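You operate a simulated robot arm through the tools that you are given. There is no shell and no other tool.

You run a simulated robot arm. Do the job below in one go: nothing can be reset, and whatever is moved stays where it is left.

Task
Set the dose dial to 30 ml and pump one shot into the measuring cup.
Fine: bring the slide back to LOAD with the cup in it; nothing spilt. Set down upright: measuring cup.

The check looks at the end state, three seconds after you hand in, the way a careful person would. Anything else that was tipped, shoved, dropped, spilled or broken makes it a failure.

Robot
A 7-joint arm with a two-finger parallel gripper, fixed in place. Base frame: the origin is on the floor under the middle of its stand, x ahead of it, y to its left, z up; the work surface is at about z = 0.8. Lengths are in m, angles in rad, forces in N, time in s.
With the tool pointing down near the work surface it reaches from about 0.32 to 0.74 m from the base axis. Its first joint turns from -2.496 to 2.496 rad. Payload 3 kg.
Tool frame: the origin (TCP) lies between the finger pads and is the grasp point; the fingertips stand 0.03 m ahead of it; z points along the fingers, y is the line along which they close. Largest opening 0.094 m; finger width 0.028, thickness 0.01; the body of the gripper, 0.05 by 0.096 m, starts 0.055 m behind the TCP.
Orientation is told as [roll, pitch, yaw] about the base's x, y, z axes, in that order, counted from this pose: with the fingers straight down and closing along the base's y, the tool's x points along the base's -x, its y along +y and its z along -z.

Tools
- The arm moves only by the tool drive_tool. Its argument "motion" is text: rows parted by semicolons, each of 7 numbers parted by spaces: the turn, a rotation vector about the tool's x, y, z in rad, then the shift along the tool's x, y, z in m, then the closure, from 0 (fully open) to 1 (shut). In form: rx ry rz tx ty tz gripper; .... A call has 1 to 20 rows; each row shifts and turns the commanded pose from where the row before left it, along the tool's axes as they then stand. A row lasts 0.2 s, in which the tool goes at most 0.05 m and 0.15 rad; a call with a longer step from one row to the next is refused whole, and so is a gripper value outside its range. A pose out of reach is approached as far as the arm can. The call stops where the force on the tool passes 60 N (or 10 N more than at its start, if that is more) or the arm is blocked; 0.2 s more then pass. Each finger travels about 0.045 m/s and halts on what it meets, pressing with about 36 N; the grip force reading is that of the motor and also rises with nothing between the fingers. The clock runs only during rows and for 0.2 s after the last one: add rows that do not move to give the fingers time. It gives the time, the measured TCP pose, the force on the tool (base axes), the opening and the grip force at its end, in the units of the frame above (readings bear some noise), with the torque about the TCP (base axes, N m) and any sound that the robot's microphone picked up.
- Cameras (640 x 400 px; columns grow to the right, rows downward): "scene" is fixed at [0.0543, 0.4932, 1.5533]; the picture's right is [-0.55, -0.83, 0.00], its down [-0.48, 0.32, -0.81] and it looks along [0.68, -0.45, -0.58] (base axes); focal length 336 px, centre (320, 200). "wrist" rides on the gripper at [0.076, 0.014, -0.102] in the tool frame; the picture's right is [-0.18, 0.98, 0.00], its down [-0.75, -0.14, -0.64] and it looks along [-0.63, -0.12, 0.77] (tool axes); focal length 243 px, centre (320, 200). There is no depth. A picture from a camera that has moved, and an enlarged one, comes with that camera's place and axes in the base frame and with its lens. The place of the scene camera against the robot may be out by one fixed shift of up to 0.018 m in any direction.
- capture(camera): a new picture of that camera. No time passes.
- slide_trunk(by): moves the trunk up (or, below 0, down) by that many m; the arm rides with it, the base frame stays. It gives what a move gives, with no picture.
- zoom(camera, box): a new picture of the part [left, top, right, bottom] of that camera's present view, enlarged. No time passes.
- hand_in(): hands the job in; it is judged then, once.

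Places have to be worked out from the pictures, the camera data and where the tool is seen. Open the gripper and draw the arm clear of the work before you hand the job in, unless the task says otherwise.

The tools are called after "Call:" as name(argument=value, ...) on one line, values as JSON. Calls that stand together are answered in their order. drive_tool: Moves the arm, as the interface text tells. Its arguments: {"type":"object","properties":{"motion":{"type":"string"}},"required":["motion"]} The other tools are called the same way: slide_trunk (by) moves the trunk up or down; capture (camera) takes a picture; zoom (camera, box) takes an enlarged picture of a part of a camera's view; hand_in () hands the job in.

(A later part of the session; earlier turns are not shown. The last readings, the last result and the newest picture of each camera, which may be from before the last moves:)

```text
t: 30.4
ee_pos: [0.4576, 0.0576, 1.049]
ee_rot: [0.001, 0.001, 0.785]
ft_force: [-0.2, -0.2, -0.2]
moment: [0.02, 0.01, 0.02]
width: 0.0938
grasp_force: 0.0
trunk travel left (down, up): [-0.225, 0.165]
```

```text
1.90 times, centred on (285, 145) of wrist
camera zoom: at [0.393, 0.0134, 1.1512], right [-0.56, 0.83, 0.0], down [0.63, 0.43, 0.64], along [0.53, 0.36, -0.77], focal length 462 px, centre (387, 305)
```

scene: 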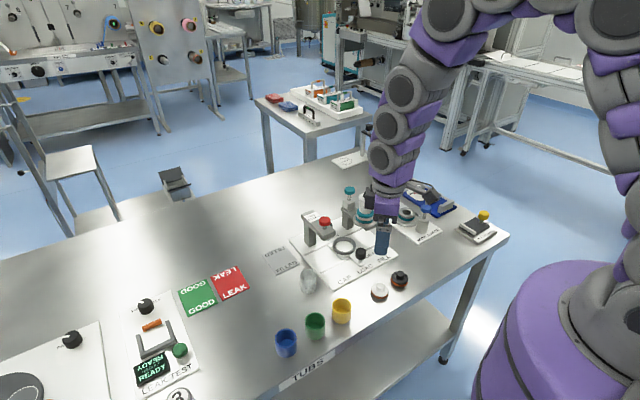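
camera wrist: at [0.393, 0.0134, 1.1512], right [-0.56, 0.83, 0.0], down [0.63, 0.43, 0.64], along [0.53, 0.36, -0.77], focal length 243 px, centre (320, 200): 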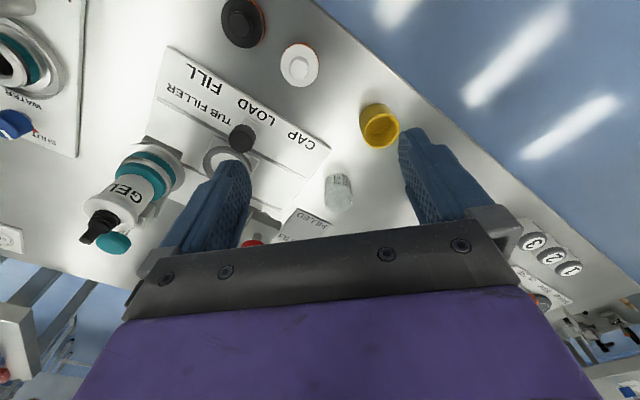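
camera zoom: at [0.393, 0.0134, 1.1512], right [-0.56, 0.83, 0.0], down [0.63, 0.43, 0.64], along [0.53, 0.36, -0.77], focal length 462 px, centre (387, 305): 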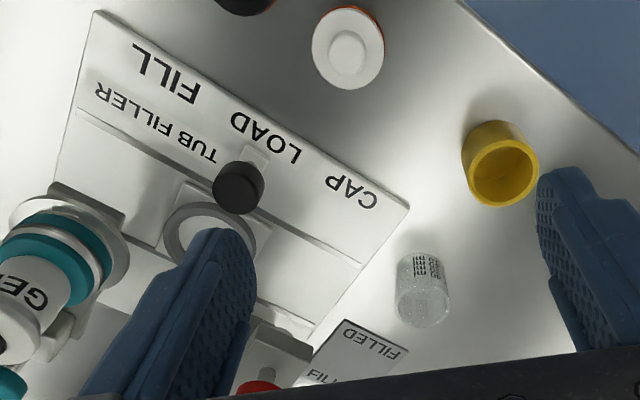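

The cup centre is at about (0.584, 0.181), height ≈ 0.053, radius ≈ 0.023, and the holder ring is at about (0.648, 0.0107) with its top near 0.82. I tilt the tool 45° forward, since vertical would foul the neighbours at LOAD, and go to a standoff in front of the cup.

Call:
drive_tool(motion="0 -0.1309 0 0 0 0 0; 0 -0.1309 0 0 0 0 0; 0 -0.1309 0 0 0 0 0; 0 -0.1309 0 0 0 0 0; 0 -0.1309 0 0 0 0 0; 0 -0.1309 0 0 0 0 0; 0 0 0 0.0058 -0.0005 0.0392 0; 0 0 0 0.0058 -0.0005 0.0392 0; 0 0 0 0.0058 -0.0005 0.0392 0; 0 0 0 0.0058 -0.0005 0.0392 0; 0 0 0 0 0 0 0")

Call:
capture(camera="wrist")

Call:
capture(camera="scene")

```text
t: 32.8
ee_pos: [0.5434, 0.1333, 0.9422]
ee_rot: [-0.003, -0.786, 0.784]
ft_force: [-0.6, -0.5, 0.4]
moment: [0.05, 0.02, 0.01]
width: 0.0942
grasp_force: 0.1
out of reach, approached as far as the arm can: row 5, 6
trunk travel left (down, up): [-0.225, 0.165]
```

```text
taken
camera wrist: at [0.444, 0.0539, 0.9615], right [-0.6, 0.79, 0.13], down [0.15, -0.04, 0.99], along [0.78, 0.61, -0.1], focal length 243 px, centre (320, 200)
```

wrist: 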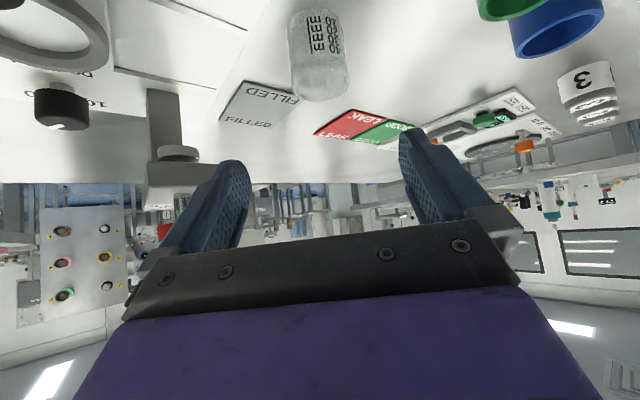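

```text
taken
```

scene: 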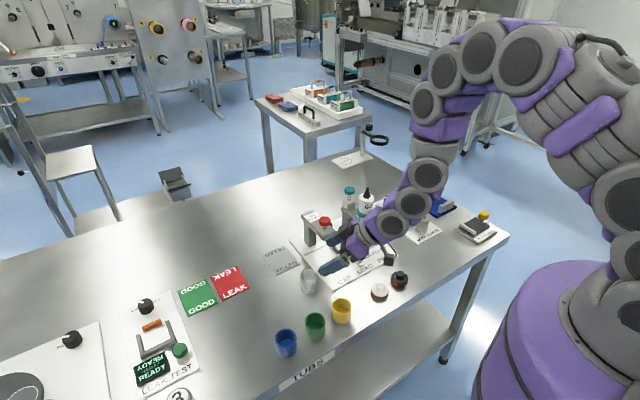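

The tilt was clipped briefly near the base, but the pose is now good at (0.543, 0.133, 0.942) with 45° tilt. I align laterally and advance along the fingers, stopping about 1 cm short.

Call:
drive_tool(motion="0 0 0 0.0142 0.0026 0 0; 0 0 0 0.0142 0.0026 0 0; 0 0 0 0 0 0.03 0; 0 0 0 0 0 0.03 0; 0 0 0 0 0 0.02 0; 0 0 0 0 0 0.01 0; 0 0 0 0 0 0 0")

Call:
capture(camera="wrist")

Call:
zoom(camera="scene", box=[260, 190, 440, 330])

```text
t: 34.4
ee_pos: [0.5718, 0.1663, 0.8566]
ee_rot: [-0.002, -0.786, 0.783]
ft_force: [-0.5, 0.4, -0.6]
moment: [-0.03, 0.0, -0.02]
width: 0.0942
grasp_force: 0.0
trunk travel left (down, up): [-0.225, 0.165]
```

```text
taken
camera wrist: at [0.4713, 0.0872, 0.8753], right [-0.6, 0.79, 0.13], down [0.15, -0.04, 0.99], along [0.78, 0.61, -0.1], focal length 243 px, centre (320, 200)
```

wrist: 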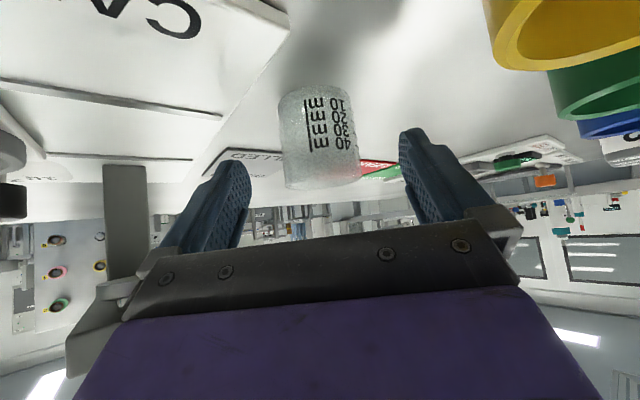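

```text
2.86 times, centred on (350, 260) of scene
camera zoom: at [0.0543, 0.4932, 1.5533], right [-0.55, -0.83, 0.0], down [-0.48, 0.32, -0.81], along [0.68, -0.45, -0.58], focal length 959 px, centre (234, 29)
```

zoom: 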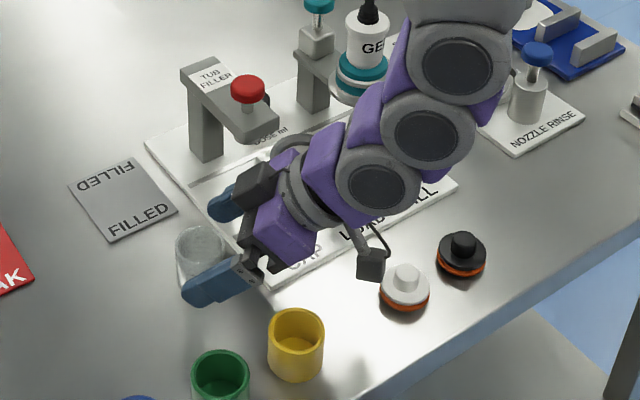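

The cup is between the fingers, with the wrist and camera clear of everything. I advance the last 8 mm along the fingers and close on the cup.

Call:
drive_tool(motion="0 0 0 0 0 0.004 0; 0 0 0 0 0 0.0039 0; 0 0 0 0 0 0 0.15; 0 0 0 0 0 0 0.3; 0 0 0 0 0 0 0.4; 0 0 0 0 0 0 0.47; 0 0 0 0 0 0 0.53; 0 0 0 0 0 0 0.6; 0 0 0 0 0 0 0.65")

Call:
capture(camera="wrist")

Call:
zoom(camera="scene", box=[260, 190, 440, 330])

```text
t: 36.4
ee_pos: [0.5745, 0.1712, 0.8497]
ee_rot: [-0.003, -0.785, 0.785]
ft_force: [0.1, 0.3, 0.6]
moment: [-0.04, 0.01, -0.01]
width: 0.0475
grasp_force: 35.9
trunk travel left (down, up): [-0.225, 0.165]
```

```text
taken
camera wrist: at [0.4744, 0.0926, 0.8692], right [-0.6, 0.79, 0.13], down [0.16, -0.04, 0.99], along [0.78, 0.61, -0.1], focal length 243 px, centre (320, 200)
```

wrist: 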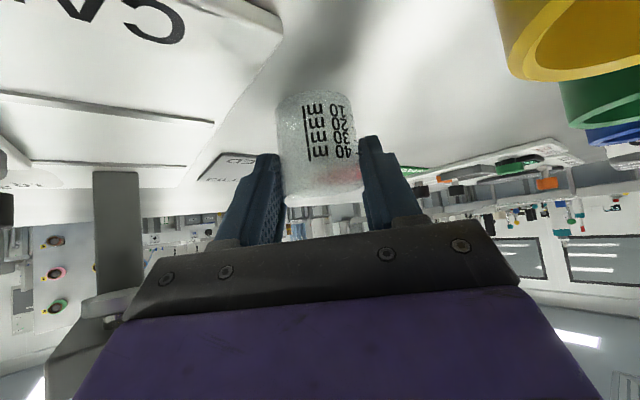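

```text
2.86 times, centred on (350, 260) of scene
camera zoom: at [0.0543, 0.4932, 1.5533], right [-0.55, -0.83, 0.0], down [-0.48, 0.32, -0.81], along [0.68, -0.45, -0.58], focal length 959 px, centre (234, 29)
```

zoom: 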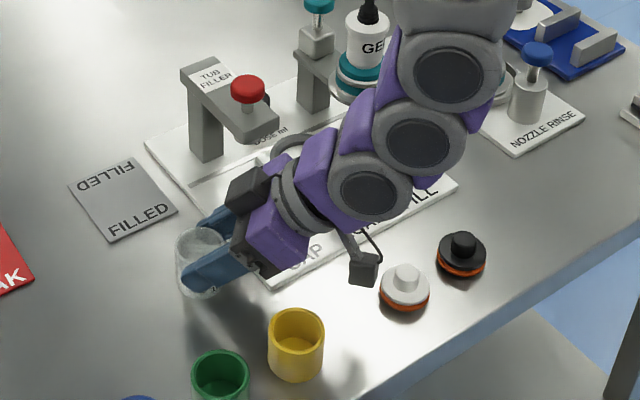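

The cup is gripped at 0.0475 wide and 36 N. I lift it straight up 0.11 m, then yaw back to 0 about the vertical while keeping the 45° tilt.

Call:
drive_tool(motion="0 0 0 -0.007 0 -0.007 0.65; 0 0 0 -0.0236 0 -0.0236 0.65; 0 0 0 -0.0236 0 -0.0236 0.65; 0 0 0 -0.0236 0 -0.0236 0.65; 0.0926 0 0.0926 0 0 0 0.65; 0.0926 0 0.0926 0 0 0 0.65; 0.0926 0 0.0926 0 0 0 0.65; 0.0926 0 0.0926 0 0 0 0.65; 0.0926 0 0.0926 0 0 0 0.65; 0.0926 0 0.0926 0 0 0 0.65; 0 0 0 0 0 0 0.65")

Call:
capture(camera="wrist")

Call:
capture(camera="scene")

```text
t: 38.8
ee_pos: [0.5747, 0.1733, 0.9597]
ee_rot: [-0.001, -0.785, 0.0]
ft_force: [-0.8, 0.2, 0.4]
moment: [0.02, 0.0, -0.04]
width: 0.047
grasp_force: 36.2
trunk travel left (down, up): [-0.225, 0.165]
```

```text
taken
camera wrist: at [0.4478, 0.1876, 0.9784], right [0.13, 0.98, 0.13], down [0.08, -0.14, 0.99], along [0.99, -0.12, -0.1], focal length 243 px, centre (320, 200)
```

wrist: 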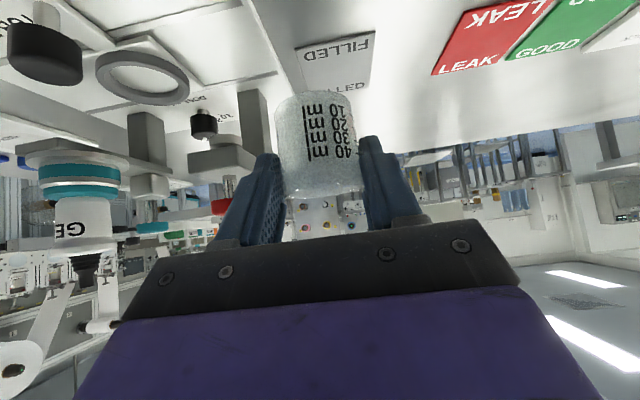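

```text
taken
```

scene: 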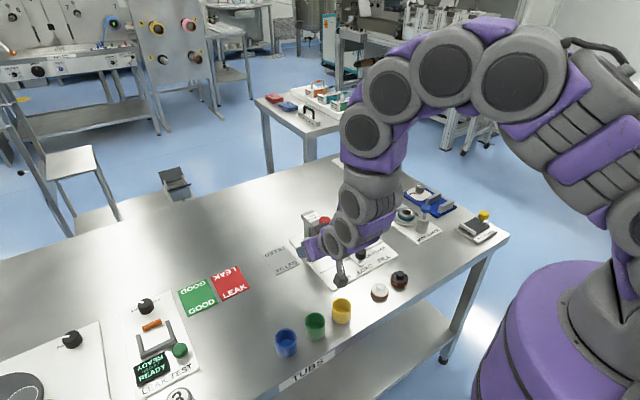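

The cup is held upright. I zoom in to measure where it sits relative to the TCP and to see the holder at this height.

Call:
zoom(camera="wrist", box=[240, 70, 400, 220])

Call:
zoom(camera="wrist", box=[0, 0, 280, 260])

Call:
zoom(camera="scene", box=[270, 190, 430, 300])

```text
2.67 times, centred on (320, 145) of wrist
camera zoom: at [0.4478, 0.1876, 0.9784], right [0.13, 0.98, 0.13], down [0.08, -0.14, 0.99], along [0.99, -0.12, -0.1], focal length 647 px, centre (320, 347)
```

zoom: 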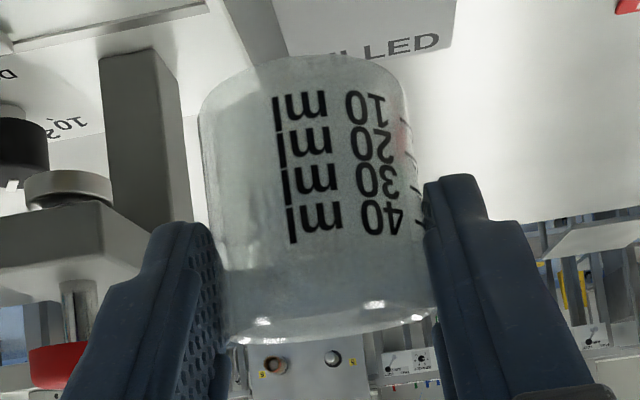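

```text
1.54 times, centred on (140, 130) of wrist
camera zoom: at [0.4478, 0.1876, 0.9784], right [0.13, 0.98, 0.13], down [0.08, -0.14, 0.99], along [0.99, -0.12, -0.1], focal length 373 px, centre (597, 308)
```

zoom: 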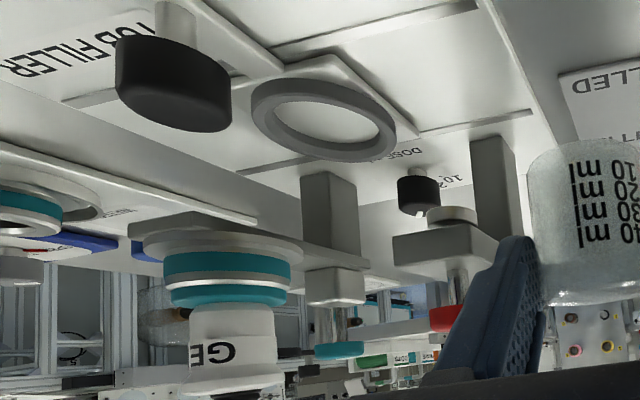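

```text
3.64 times, centred on (350, 245) of scene
camera zoom: at [0.0543, 0.4932, 1.5533], right [-0.55, -0.83, 0.0], down [-0.48, 0.32, -0.81], along [0.68, -0.45, -0.58], focal length 1220 px, centre (211, 36)
```

zoom: 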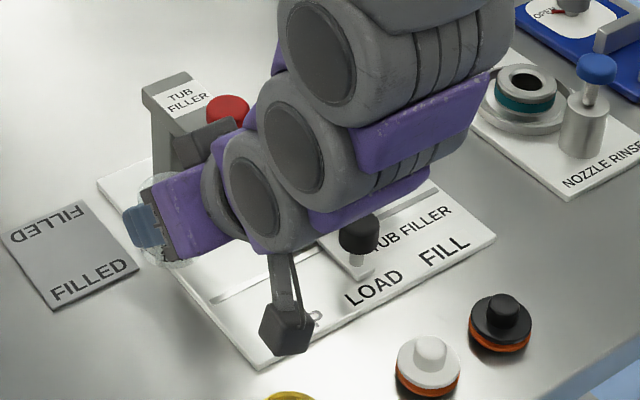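

The cup axis is 0.014 m ahead of the TCP and the ring centre is at about (0.647, 0.011). I move sideways in front of the fixtures to y = 0.011, keeping x low so the red press isn't touched.

Call:
drive_tool(motion="0 0 0 0.00437 -0.0203 -0.00437 0.65; 0 0 0 0.00437 -0.0406 -0.00437 0.65; 0 0 0 0.00437 -0.0406 -0.00437 0.65; 0 0 0 0.00437 -0.0406 -0.00437 0.65; 0 0 0 0 -0.0203 0 0.65; 0 0 0 0 0 0 0.65")

Call:
capture(camera="wrist")

Call:
zoom(camera="scene", box=[270, 160, 450, 300])

```text
t: 40.2
ee_pos: [0.5492, 0.0086, 0.9617]
ee_rot: [0.0, -0.785, 0.001]
ft_force: [-0.4, 0.0, -0.2]
moment: [-0.03, -0.02, 0.0]
width: 0.0474
grasp_force: 35.6
trunk travel left (down, up): [-0.225, 0.165]
```

```text
taken
camera wrist: at [0.4226, 0.023, 0.9794], right [0.13, 0.98, 0.13], down [0.08, -0.14, 0.99], along [0.99, -0.12, -0.1], focal length 243 px, centre (320, 200)
```

wrist: 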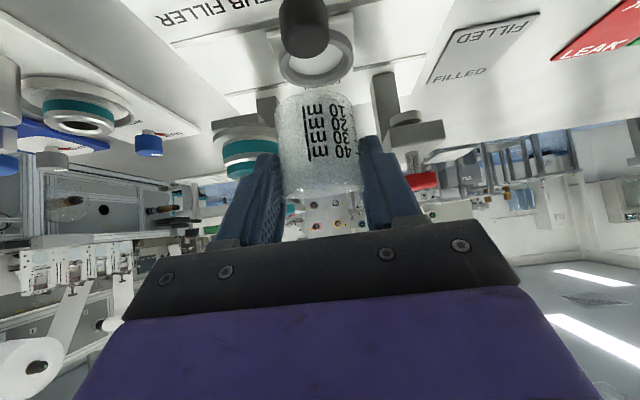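

```text
2.86 times, centred on (360, 230) of scene
camera zoom: at [0.0543, 0.4932, 1.5533], right [-0.55, -0.83, 0.0], down [-0.48, 0.32, -0.81], along [0.68, -0.45, -0.58], focal length 959 px, centre (206, 114)
```

zoom: 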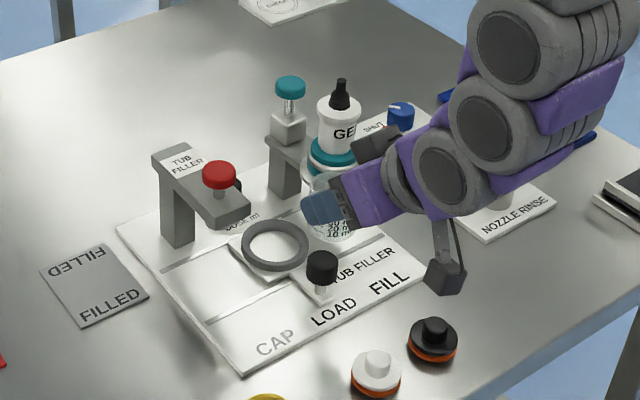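

The cup is in front of LOAD, above the handle knob. I move forward over the ring at the same height.

Call:
drive_tool(motion="0 0 0 -0.0148 0.0005 0.0148 0.65; 0 0 0 -0.0148 0.0005 0.0148 0.65; 0 0 0 -0.0148 0.0005 0.0148 0.65; 0 0 0 -0.0149 0 0.0149 0.65; 0 0 0 0 0 0 0.65")

Call:
capture(camera="wrist")

Call:
zoom(camera="scene", box=[270, 160, 450, 300])

```text
t: 41.4
ee_pos: [0.6315, 0.0103, 0.9605]
ee_rot: [0.002, -0.785, 0.0]
ft_force: [-0.8, 0.8, 0.0]
moment: [0.0, -0.01, 0.03]
width: 0.0474
grasp_force: 36.0
trunk travel left (down, up): [-0.225, 0.165]
```

```text
taken
camera wrist: at [0.5047, 0.0248, 0.9789], right [0.13, 0.98, 0.13], down [0.08, -0.14, 0.99], along [0.99, -0.12, -0.1], focal length 243 px, centre (320, 200)
```

wrist: 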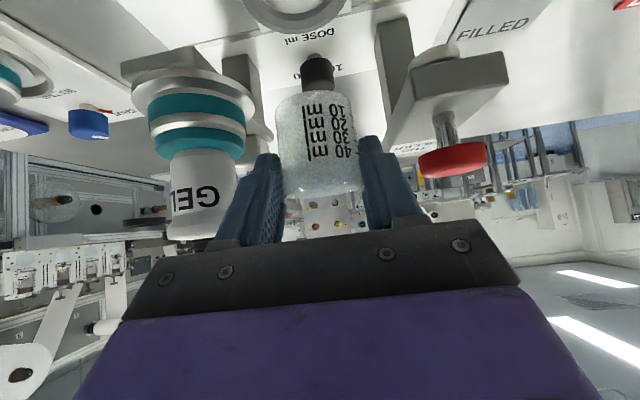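

```text
2.86 times, centred on (360, 230) of scene
camera zoom: at [0.0543, 0.4932, 1.5533], right [-0.55, -0.83, 0.0], down [-0.48, 0.32, -0.81], along [0.68, -0.45, -0.58], focal length 959 px, centre (206, 114)
```

zoom: 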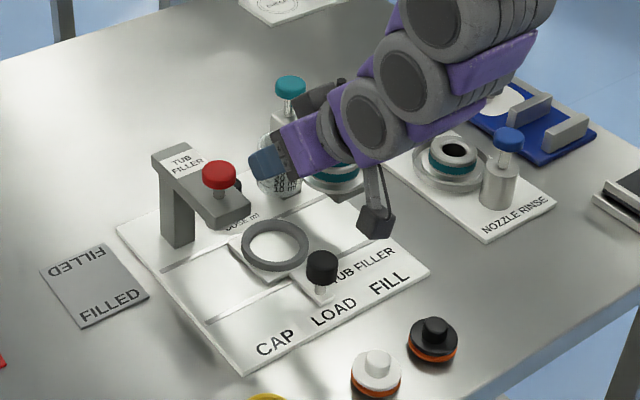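

The cup looks well aligned over the ring. I descend to about 1 cm above entry and check again.

Call:
drive_tool(motion="0 0 0 0.0165 0.0003 0.0165 0.65; 0 0 0 0.0165 0.0002 0.0165 0.65; 0 0 0 0.0165 0 0.0165 0.65; 0 0 0 0.004 0 0.004 0.65; 0 0 0 0 0 0 0.65")

Call:
capture(camera="wrist")

Call:
zoom(camera="scene", box=[300, 190, 420, 290])

```text
t: 42.6
ee_pos: [0.6328, 0.0126, 0.8849]
ee_rot: [0.001, -0.785, 0.0]
ft_force: [-0.4, 0.2, -0.7]
moment: [-0.03, -0.02, -0.03]
width: 0.0471
grasp_force: 36.1
trunk travel left (down, up): [-0.225, 0.165]
```

```text
taken
camera wrist: at [0.5059, 0.027, 0.903], right [0.13, 0.98, 0.13], down [0.08, -0.14, 0.99], along [0.99, -0.12, -0.1], focal length 243 px, centre (320, 200)
```

wrist: 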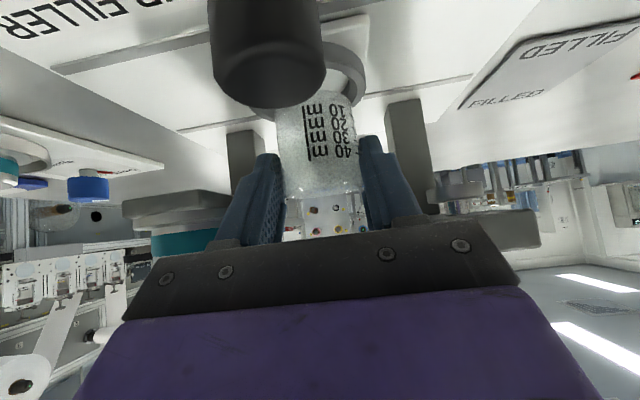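

```text
4.00 times, centred on (360, 240) of scene
camera zoom: at [0.0543, 0.4932, 1.5533], right [-0.55, -0.83, 0.0], down [-0.48, 0.32, -0.81], along [0.68, -0.45, -0.58], focal length 1343 px, centre (160, 40)
```

zoom: 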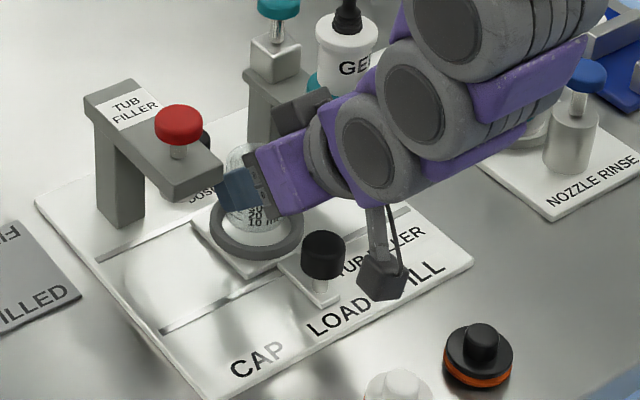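

From the scene the cup hovers over the ring opening. I zoom more to verify centring before inserting.

Call:
zoom(camera="scene", box=[345, 220, 385, 260])

Call:
zoom(camera="wrist", box=[230, 30, 410, 220])

```text
10.00 times, centred on (365, 240) of scene
camera zoom: at [0.0543, 0.4932, 1.5533], right [-0.55, -0.83, 0.0], down [-0.48, 0.32, -0.81], along [0.68, -0.45, -0.58], focal length 3356 px, centre (-130, -200)
```

zoom: 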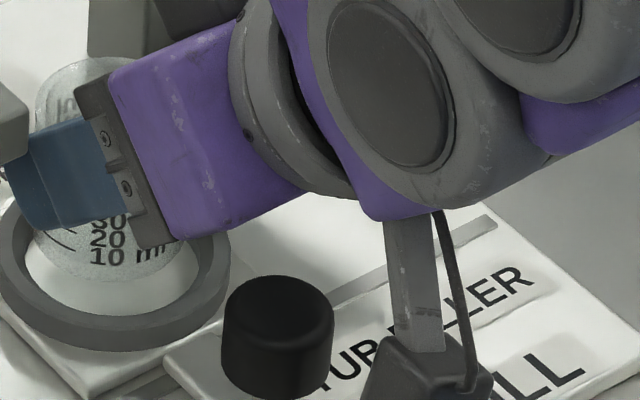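

```text
2.11 times, centred on (320, 125) of wrist
camera zoom: at [0.5059, 0.027, 0.903], right [0.13, 0.98, 0.13], down [0.08, -0.14, 0.99], along [0.99, -0.12, -0.1], focal length 511 px, centre (320, 358)
```

zoom: 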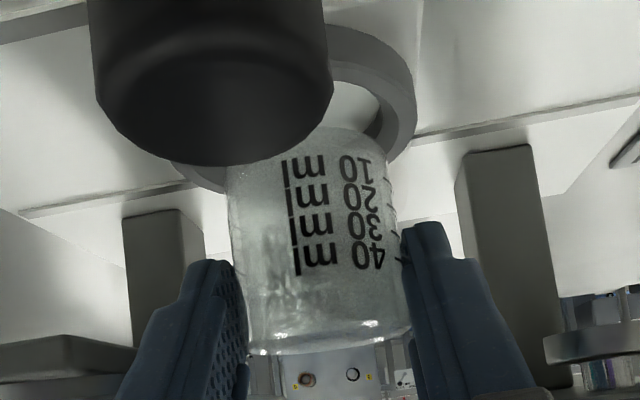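

Scene and ring geometry agree to about 1 mm. I lower in small steps, watching the vertical force.

Call:
drive_tool(motion="0 0 0 0.0028 0 0.0028 0.65; 0 0 0 0.0028 0 0.0028 0.65; 0 0 0 0.0028 0 0.0028 0.65; 0 0 0 0 0 0 0.65")

Call:
drive_tool(motion="0 0 0 0.0014 0 0.0014 0.65; 0 0 0 0.0014 0 0.0014 0.65; 0 0 0 0 0 0 0.65")

```text
t: 43.6
ee_pos: [0.6331, 0.0116, 0.8728]
ee_rot: [0.0, -0.787, 0.001]
ft_force: [0.2, 0.5, -0.9]
moment: [0.01, -0.01, -0.01]
width: 0.0474
grasp_force: 35.9
trunk travel left (down, up): [-0.225, 0.165]
```

```text
t: 44.4
ee_pos: [0.6327, 0.0109, 0.8697]
ee_rot: [0.001, -0.786, 0.0]
ft_force: [0.5, 0.1, -0.4]
moment: [0.0, 0.01, -0.03]
width: 0.0473
grasp_force: 36.3
trunk travel left (down, up): [-0.225, 0.165]
```

No contact yet (base ≈ 0.820). I continue down in 2 mm steps.

Call:
drive_tool(motion="0 0 0 0.0014 0 0.0014 0.65; 0 0 0 0.0014 0 0.0014 0.65; 0 0 0 0 0 0 0.65")

Call:
zoom(camera="scene", box=[345, 220, 385, 260])

```text
t: 45.2
ee_pos: [0.6336, 0.0124, 0.8663]
ee_rot: [0.001, -0.79, 0.0]
ft_force: [1.9, 0.9, 19.9]
moment: [0.05, -0.24, -0.08]
width: 0.0474
grasp_force: 36.0
trunk travel left (down, up): [-0.225, 0.165]
```

```text
10.00 times, centred on (365, 240) of scene
camera zoom: at [0.0543, 0.4932, 1.5533], right [-0.55, -0.83, 0.0], down [-0.48, 0.32, -0.81], along [0.68, -0.45, -0.58], focal length 3356 px, centre (-130, -200)
```

zoom: 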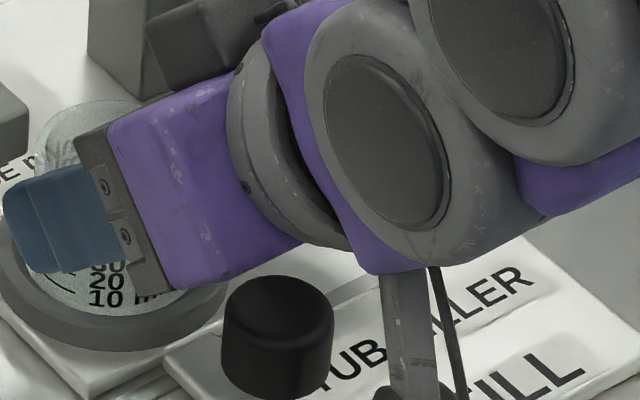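

Contact at 20 N with the cup base now inside the ring (base ≈ 0.817, hidden by the ring's front lip). I ease up 1.5 mm to unload and open the fingers modestly.

Call:
drive_tool(motion="0 0 0 -0.0011 0 -0.0011 0.65; 0 0 0 0 0 0 0.6; 0 0 0 0 0 0 0.5; 0 0 0 0 0 0 0.45; 0 0 0 0 0 0 0.38; 0 0 0 0 0 0 0.34; 0 0 0 0 0 0 0.34")

Call:
capture(camera="wrist")

Call:
zoom(camera="scene", box=[345, 220, 385, 260])

```text
t: 46.8
ee_pos: [0.6332, 0.0129, 0.8648]
ee_rot: [-0.001, -0.783, 0.001]
ft_force: [-0.1, -0.2, 0.0]
moment: [0.01, -0.01, 0.0]
width: 0.062
grasp_force: 0.0
trunk travel left (down, up): [-0.225, 0.165]
```

```text
taken
camera wrist: at [0.5055, 0.0264, 0.8845], right [0.13, 0.98, 0.13], down [0.08, -0.14, 0.99], along [0.99, -0.12, -0.1], focal length 243 px, centre (320, 200)
```

wrist: 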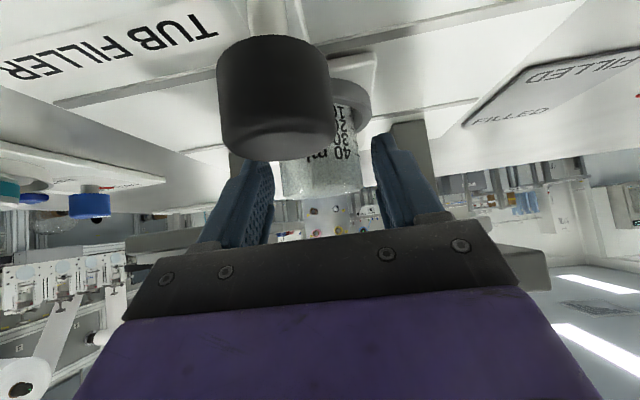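

```text
10.00 times, centred on (365, 240) of scene
camera zoom: at [0.0543, 0.4932, 1.5533], right [-0.55, -0.83, 0.0], down [-0.48, 0.32, -0.81], along [0.68, -0.45, -0.58], focal length 3356 px, centre (-130, -200)
```

zoom: 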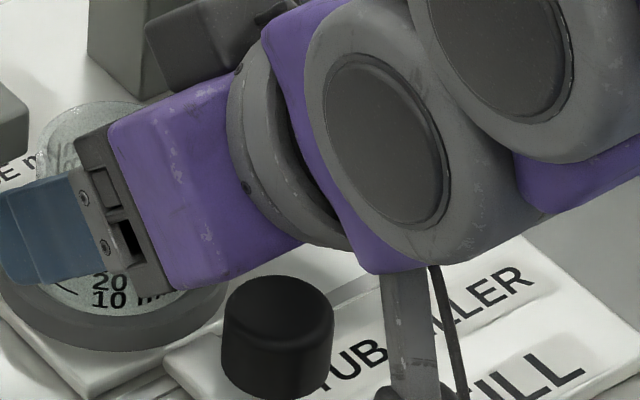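

The cup is free and standing in the ring. I retract back along the finger axis, then rise.

Call:
drive_tool(motion="0 0 0 0 0 -0.01 0.34; 0 0 0 0 0 -0.02 0.34; 0 0 0 0 0 -0.03 0.34; 0 0 0 0 0 -0.03 0.34; 0 0 0 0 0 -0.01 0.34; 0 0 0 -0.0283 0 -0.0283 0.34; 0 0 0 -0.0283 0 -0.0283 0.34; 0 0 0 0 0 0 0.34")

Call:
capture(camera="wrist")

Call:
zoom(camera="scene", box=[300, 190, 420, 290])

```text
t: 48.6
ee_pos: [0.5604, 0.0104, 1.0155]
ee_rot: [0.0, -0.784, 0.0]
ft_force: [0.4, 0.2, 0.0]
moment: [-0.01, 0.03, 0.01]
width: 0.0621
grasp_force: 0.0
trunk travel left (down, up): [-0.225, 0.165]
```

```text
taken
camera wrist: at [0.4326, 0.0248, 1.0339], right [0.13, 0.98, 0.13], down [0.08, -0.14, 0.99], along [0.99, -0.12, -0.1], focal length 243 px, centre (320, 200)
```

wrist: 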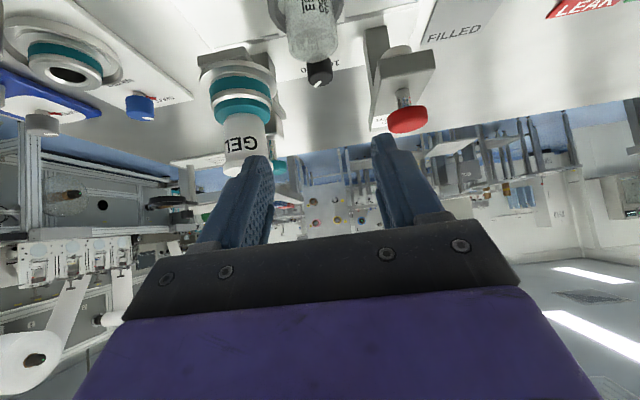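

```text
4.00 times, centred on (360, 240) of scene
camera zoom: at [0.0543, 0.4932, 1.5533], right [-0.55, -0.83, 0.0], down [-0.48, 0.32, -0.81], along [0.68, -0.45, -0.58], focal length 1343 px, centre (160, 40)
```

zoom: 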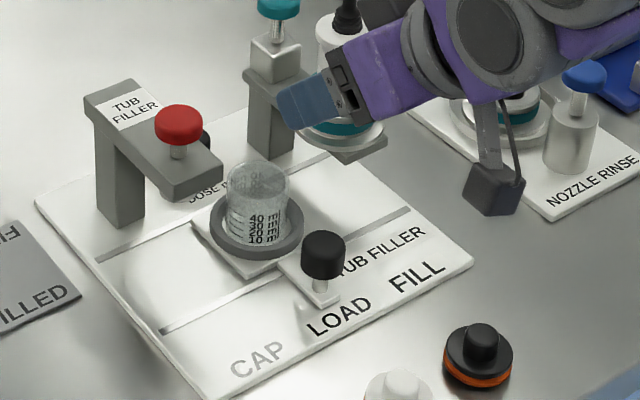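

The cup stands upright in the holder at LOAD. For the slide handle I use a 30° tilt, which keeps the gripper clear of the bottle and gel head, and go to a standoff in front of the black knob.

Call:
drive_tool(motion="0 0.1309 0 0 0 0 0.34; 0 0.1309 0 0 0 0 0.34; 0 0 0 0.0237 0.0005 0.0188 0.34; 0 0 0 0.0237 0.0005 0.0188 0.34; 0 0 0 0.0238 0.0005 0.0189 0.34; 0 0 0 0 0 0 0.34")

Call:
capture(camera="wrist")

Call:
capture(camera="scene")

```text
t: 50.0
ee_pos: [0.5282, 0.0131, 0.9305]
ee_rot: [-0.001, -0.522, -0.002]
ft_force: [0.2, 0.1, -0.3]
moment: [0.0, 0.0, -0.02]
width: 0.0618
grasp_force: 0.1
trunk travel left (down, up): [-0.225, 0.165]
```

```text
taken
camera wrist: at [0.4093, 0.0278, 0.9813], right [0.16, 0.98, 0.09], down [0.33, -0.14, 0.93], along [0.93, -0.12, -0.35], focal length 243 px, centre (320, 200)
```

wrist: 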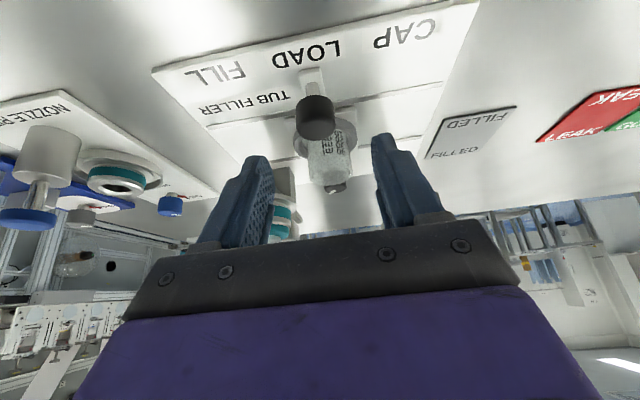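

```text
taken
```

scene: 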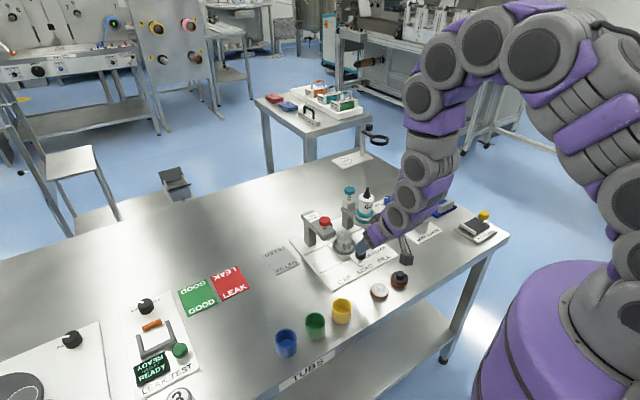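

The knob shows at about (316, 116) in the wrist view; I zoom in to measure it.

Call:
zoom(camera="wrist", box=[270, 60, 380, 210])

Call:
zoom(camera="scene", box=[330, 215, 420, 290])

```text
2.67 times, centred on (325, 135) of wrist
camera zoom: at [0.4093, 0.0278, 0.9813], right [0.16, 0.98, 0.09], down [0.33, -0.14, 0.93], along [0.93, -0.12, -0.35], focal length 647 px, centre (307, 373)
```

zoom: 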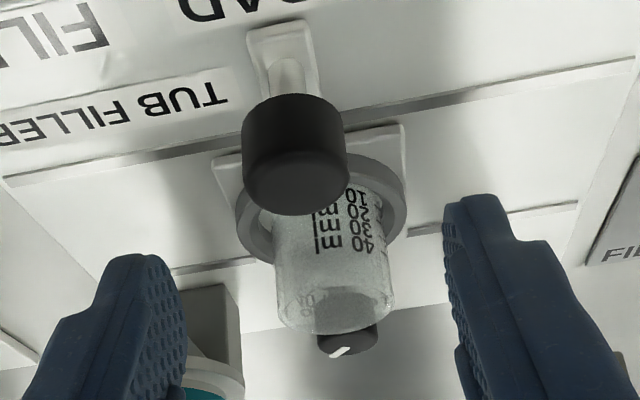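

```text
5.33 times, centred on (375, 252) of scene
camera zoom: at [0.0543, 0.4932, 1.5533], right [-0.55, -0.83, 0.0], down [-0.48, 0.32, -0.81], along [0.68, -0.45, -0.58], focal length 1790 px, centre (27, -80)
```

zoom: 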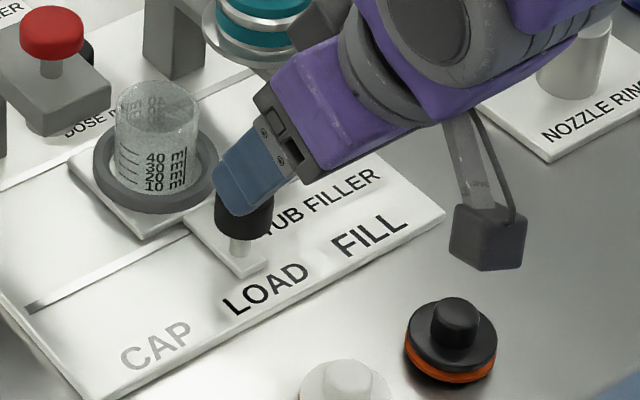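

The knob centre is at about (0.563, 0.012), top ≈ 0.866, radius ≈ 0.0145. I advance along the fingers to straddle it.

Call:
drive_tool(motion="0 0 0 0.001 -0.0003 0.02 0.34; 0 0 0 0.001 -0.0003 0.02 0.34; 0 0 0 0.001 -0.0002 0.02 0.34; 0 0 0 0.0004 0 0.0125 0.34; 0 0 0 0 0 0.007 0.34; 0 0 0 0 0 0 0.34")

Call:
capture(camera="wrist")

Call:
zoom(camera="scene", box=[330, 215, 420, 290])

```text
t: 51.4
ee_pos: [0.5659, 0.013, 0.8621]
ee_rot: [0.0, -0.527, -0.001]
ft_force: [0.5, 1.1, -0.3]
moment: [-0.03, 0.0, 0.0]
width: 0.0618
grasp_force: 0.0
trunk travel left (down, up): [-0.225, 0.165]
```

```text
taken
camera wrist: at [0.4491, 0.028, 0.913], right [0.16, 0.98, 0.09], down [0.33, -0.14, 0.93], along [0.93, -0.12, -0.35], focal length 243 px, centre (320, 200)
```

wrist: 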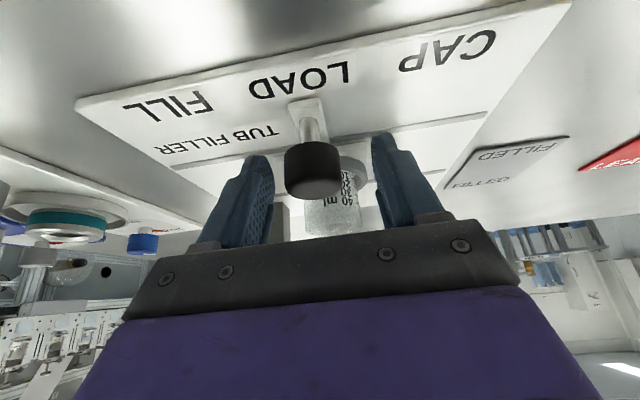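

```text
5.33 times, centred on (375, 252) of scene
camera zoom: at [0.0543, 0.4932, 1.5533], right [-0.55, -0.83, 0.0], down [-0.48, 0.32, -0.81], along [0.68, -0.45, -0.58], focal length 1790 px, centre (27, -80)
```

zoom: 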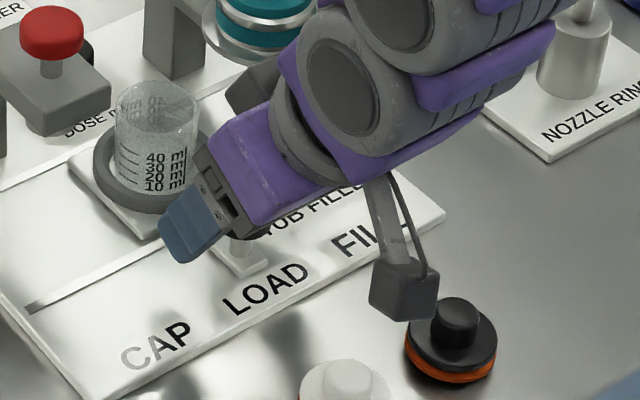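

The knob centre reads about 1 cm toward the robot from the finger centreline. I shift 8 mm along tool x and close on it.

Call:
drive_tool(motion="0 0 0 0.004 0 0 0.34; 0 0 0 0.004 0 0 0.34; 0 0 0 0 0 0 0.45; 0 0 0 0 0 0 0.55; 0 0 0 0 0 0 0.65; 0 0 0 0 0 0 0.75; 0 0 0 0 0 0 0.85; 0 0 0 0 0 0 0.85")

Call:
capture(camera="wrist")

Call:
zoom(camera="scene", box=[330, 215, 420, 290])

```text
t: 53.2
ee_pos: [0.5589, 0.0116, 0.8585]
ee_rot: [0.001, -0.523, -0.002]
ft_force: [-0.9, -1.2, -1.5]
moment: [0.01, -0.01, -0.03]
width: 0.0346
grasp_force: 45.0
trunk travel left (down, up): [-0.225, 0.165]
```

```text
taken
camera wrist: at [0.4407, 0.0272, 0.9091], right [0.16, 0.98, 0.09], down [0.33, -0.14, 0.93], along [0.93, -0.12, -0.35], focal length 243 px, centre (320, 200)
```

wrist: 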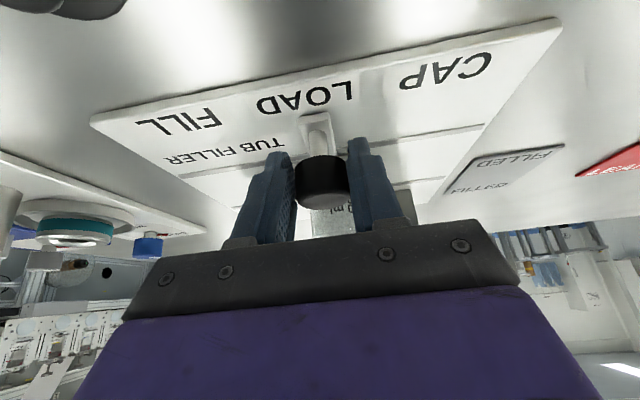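

```text
5.33 times, centred on (375, 252) of scene
camera zoom: at [0.0543, 0.4932, 1.5533], right [-0.55, -0.83, 0.0], down [-0.48, 0.32, -0.81], along [0.68, -0.45, -0.58], focal length 1790 px, centre (27, -80)
```

zoom: 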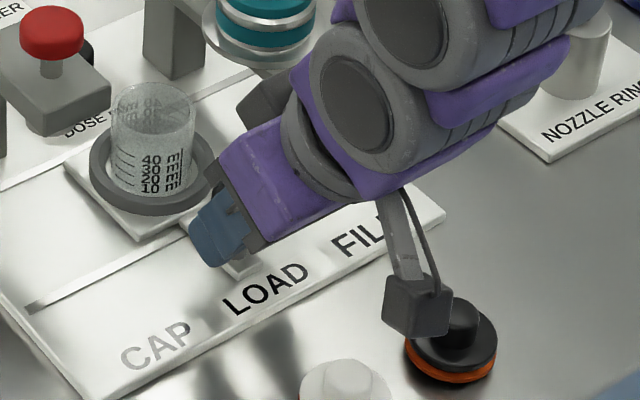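

The knob is gripped at 0.0346 wide with the slide at LOAD (y ≈ 0.0116). I drag it slowly toward FILL (−y), stopping a little short to check.

Call:
drive_tool(motion="0 0 0 0 -0.002 0 0.85; 0 0 0 0 -0.004 0 0.85; 0 0 0 0 -0.007 0 0.85; 0 0 0 0 -0.008 0 0.85; 0 0 0 0 -0.008 0 0.85; 0 0 0 0 -0.008 0 0.85; 0 0 0 0 -0.008 0 0.85; 0 0 0 0 -0.008 0 0.85; 0 0 0 0 -0.005 0 0.85; 0 0 0 0 -0.003 0 0.85; 0 0 0 0 -0.002 0 0.85; 0 0 0 0 0 0 0.85")

Call:
capture(camera="wrist")

Call:
zoom(camera="scene", box=[310, 180, 430, 290])

```text
t: 55.8
ee_pos: [0.5583, -0.051, 0.8575]
ee_rot: [-0.001, -0.527, -0.001]
ft_force: [-6.3, -0.1, 9.7]
moment: [-0.06, -0.05, 0.06]
width: 0.034
grasp_force: 45.1
trunk travel left (down, up): [-0.225, 0.165]
```

```text
taken
camera wrist: at [0.4404, -0.0376, 0.9089], right [0.16, 0.98, 0.09], down [0.33, -0.14, 0.93], along [0.93, -0.12, -0.35], focal length 243 px, centre (320, 200)
```

wrist: 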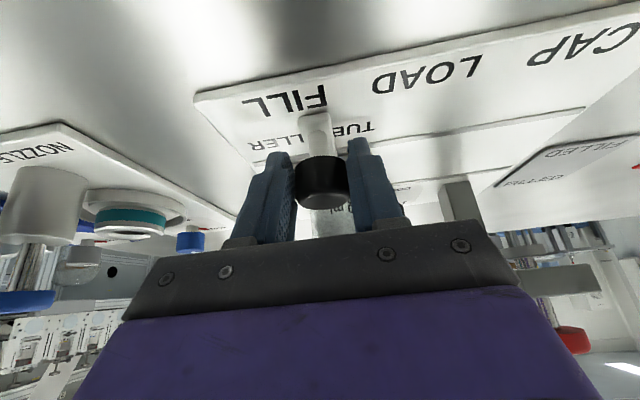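

```text
3.64 times, centred on (370, 235) of scene
camera zoom: at [0.0543, 0.4932, 1.5533], right [-0.55, -0.83, 0.0], down [-0.48, 0.32, -0.81], along [0.68, -0.45, -0.58], focal length 1220 px, centre (138, 73)
```

zoom: 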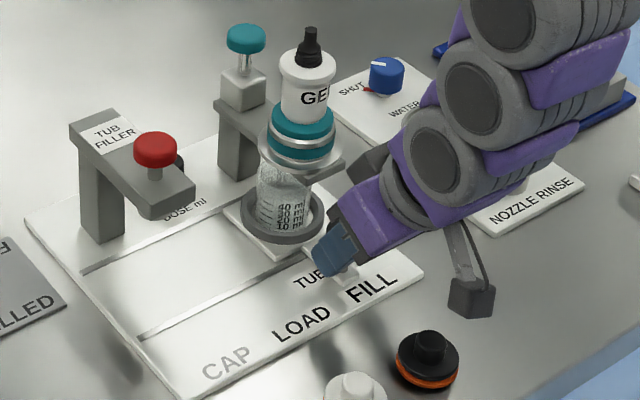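

The cup slides upright and is already under the head. I continue in small steps toward the FILL position, watching for an end stop.

Call:
drive_tool(motion="0 0 0 0 -0.003 0 0.85; 0 0 0 0 -0.003 0 0.85; 0 0 0 0 -0.003 0 0.85; 0 0 0 0 0 0 0.85")

Call:
drive_tool(motion="0 0 0 0 -0.0015 0 0.85; 0 0 0 0 -0.0015 0 0.85; 0 0 0 0 0 0 0.85")

Call:
zoom(camera="scene", box=[340, 190, 400, 260])

```text
t: 56.8
ee_pos: [0.5585, -0.0608, 0.8587]
ee_rot: [-0.001, -0.524, 0.001]
ft_force: [-1.1, 0.4, 1.8]
moment: [-0.03, -0.33, 0.07]
width: 0.0343
grasp_force: 44.8
trunk travel left (down, up): [-0.225, 0.165]
```

```text
t: 57.6
ee_pos: [0.5567, -0.0654, 0.8594]
ee_rot: [0.001, -0.522, -0.003]
ft_force: [-1.9, -0.1, -3.6]
moment: [-0.02, -0.06, -0.08]
width: 0.0343
grasp_force: 45.4
trunk travel left (down, up): [-0.225, 0.165]
```

```text
5.71 times, centred on (370, 225) of scene
camera zoom: at [0.0543, 0.4932, 1.5533], right [-0.55, -0.83, 0.0], down [-0.48, 0.32, -0.81], along [0.68, -0.45, -0.58], focal length 1918 px, centre (34, 57)
```

zoom: 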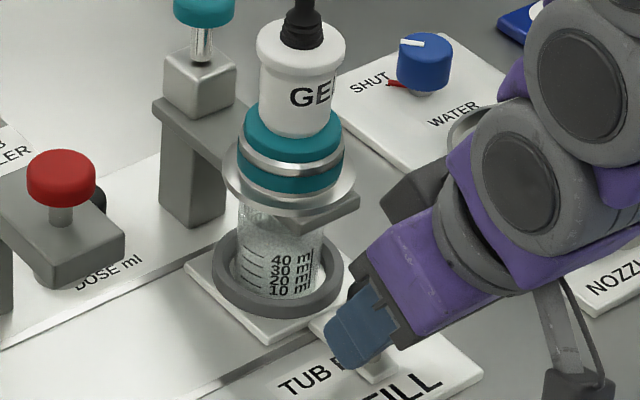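

The slide has travelled 0.075 m with no end stop yet, and the cup appears within 1–2 mm of the head's axis. I nudge 2 mm more to feel for a stop.

Call:
drive_tool(motion="0 0 0 0 -0.001 0 0.85; 0 0 0 0 -0.001 0 0.85; 0 0 0 0 0 0 0.85")

Call:
zoom(camera="scene", box=[340, 190, 400, 260])

Call:
capture(camera="wrist")

```text
t: 58.4
ee_pos: [0.5588, -0.066, 0.8584]
ee_rot: [0.001, -0.523, 0.0]
ft_force: [-2.2, 3.7, -8.8]
moment: [0.07, -0.34, 0.09]
width: 0.0346
grasp_force: 45.1
trunk travel left (down, up): [-0.225, 0.165]
```

```text
5.71 times, centred on (370, 225) of scene
camera zoom: at [0.0543, 0.4932, 1.5533], right [-0.55, -0.83, 0.0], down [-0.48, 0.32, -0.81], along [0.68, -0.45, -0.58], focal length 1918 px, centre (34, 57)
```

zoom: 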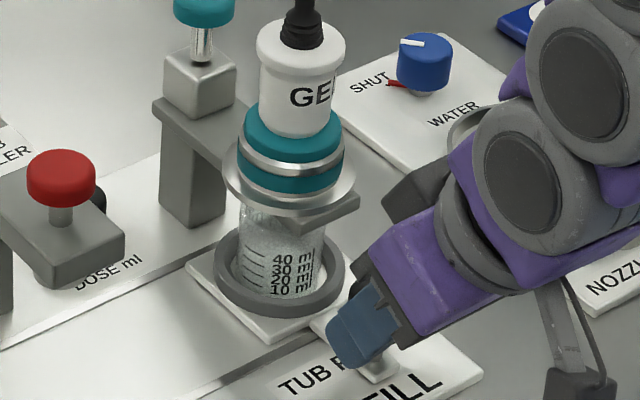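

```text
taken
camera wrist: at [0.4403, -0.0508, 0.9092], right [0.16, 0.98, 0.09], down [0.33, -0.14, 0.93], along [0.93, -0.12, -0.35], focal length 243 px, centre (320, 200)
```

wrist: 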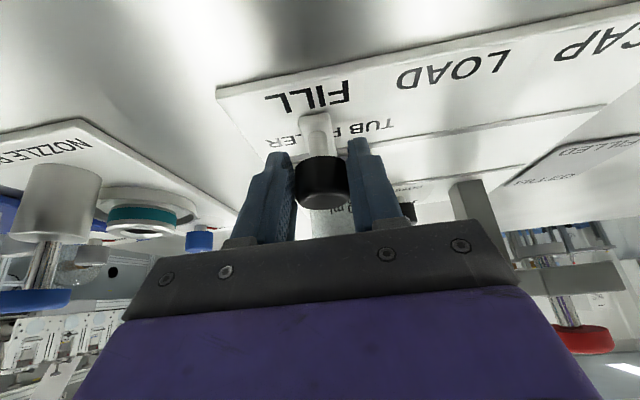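

A +3.7 N y force is starting to appear. I nudge another 2 mm to confirm whether that is the stop.

Call:
drive_tool(motion="0 0 0 0 -0.001 0 0.85; 0 0 0 0 -0.001 0 0.85; 0 0 0 0 0 0 0.85")

Call:
zoom(camera="scene", box=[340, 190, 400, 260])

```text
t: 59.2
ee_pos: [0.558, -0.0654, 0.8584]
ee_rot: [-0.004, -0.523, 0.002]
ft_force: [2.0, 10.5, -11.4]
moment: [0.04, 0.43, 0.11]
width: 0.0343
grasp_force: 44.6
trunk travel left (down, up): [-0.225, 0.165]
```

```text
5.71 times, centred on (370, 225) of scene
camera zoom: at [0.0543, 0.4932, 1.5533], right [-0.55, -0.83, 0.0], down [-0.48, 0.32, -0.81], along [0.68, -0.45, -0.58], focal length 1918 px, centre (34, 57)
```

zoom: 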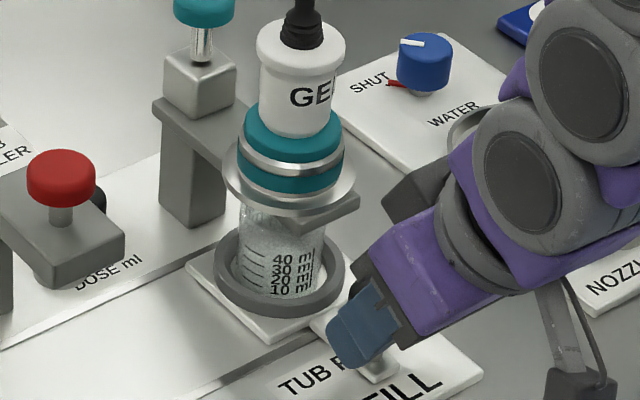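

The TCP held at y ≈ −0.065 while force rose to 10 N, so this is the FILL end stop; LOAD is 0.075 m back, at y ≈ 0.010. I ease off, release the knob and retract along the finger axis.

Call:
drive_tool(motion="0 0 0 0 0.0018 0 0.85; 0 0 0 0 0 0 0.75; 0 0 0 0 0 0 0.6; 0 0 0 0 0 0 0.45; 0 0 0 0 0 0 0.34; 0 0 0 0 0 -0.01 0.34; 0 0 0 0 0 -0.03 0.34; 0 0 0 0 0 -0.04 0.34; 0 0 0 0 0 0 0.34")

Call:
capture(camera="wrist")

Call:
zoom(camera="scene", box=[310, 170, 430, 290])

```text
t: 61.2
ee_pos: [0.5195, -0.0636, 0.9263]
ee_rot: [0.0, -0.522, -0.002]
ft_force: [0.0, -0.2, -0.6]
moment: [0.02, 0.0, 0.0]
width: 0.0621
grasp_force: 0.0
trunk travel left (down, up): [-0.225, 0.165]
```

```text
taken
camera wrist: at [0.4013, -0.049, 0.9781], right [0.16, 0.98, 0.09], down [0.33, -0.14, 0.93], along [0.93, -0.12, -0.35], focal length 243 px, centre (320, 200)
```

wrist: 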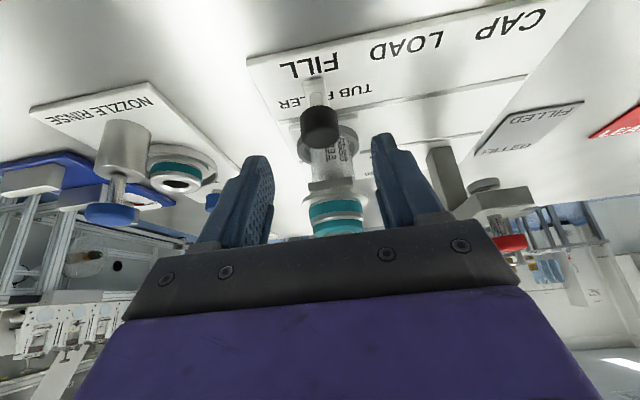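

```text
3.33 times, centred on (370, 230) of scene
camera zoom: at [0.0543, 0.4932, 1.5533], right [-0.55, -0.83, 0.0], down [-0.48, 0.32, -0.81], along [0.68, -0.45, -0.58], focal length 1119 px, centre (153, 100)
```

zoom: 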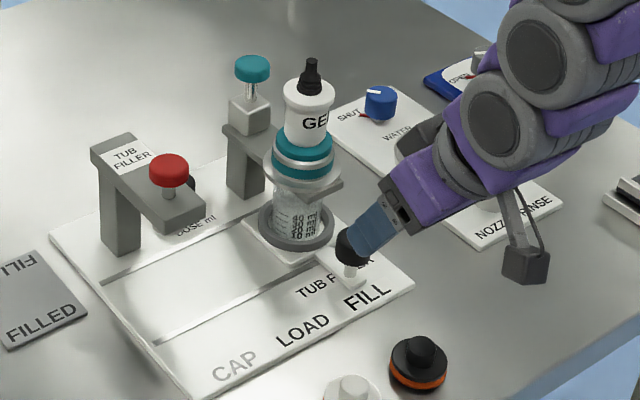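

Released. I zoom on the cup under the head to verify alignment.

Call:
zoom(camera="wrist", box=[270, 80, 390, 240])

Call:
zoom(camera="scene", box=[340, 185, 390, 250])

```text
2.50 times, centred on (330, 160) of wrist
camera zoom: at [0.4013, -0.049, 0.9781], right [0.16, 0.98, 0.09], down [0.33, -0.14, 0.93], along [0.93, -0.12, -0.35], focal length 606 px, centre (295, 300)
```

zoom: 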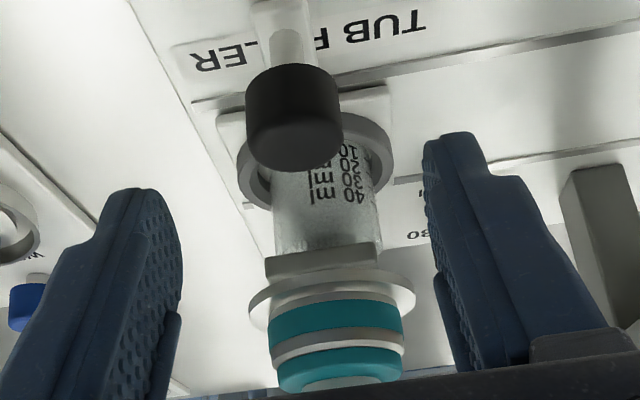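

```text
6.15 times, centred on (365, 218) of scene
camera zoom: at [0.0543, 0.4932, 1.5533], right [-0.55, -0.83, 0.0], down [-0.48, 0.32, -0.81], along [0.68, -0.45, -0.58], focal length 2066 px, centre (43, 92)
```

zoom: 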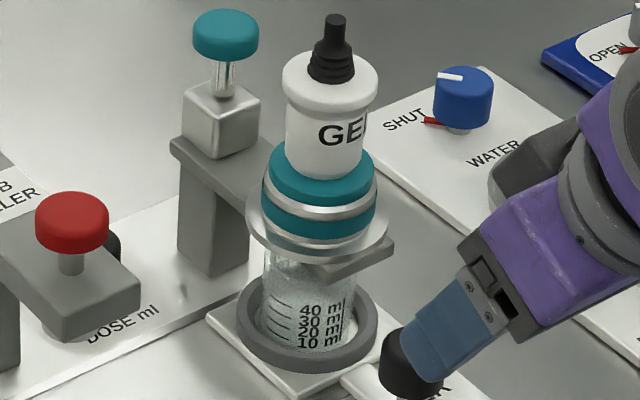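

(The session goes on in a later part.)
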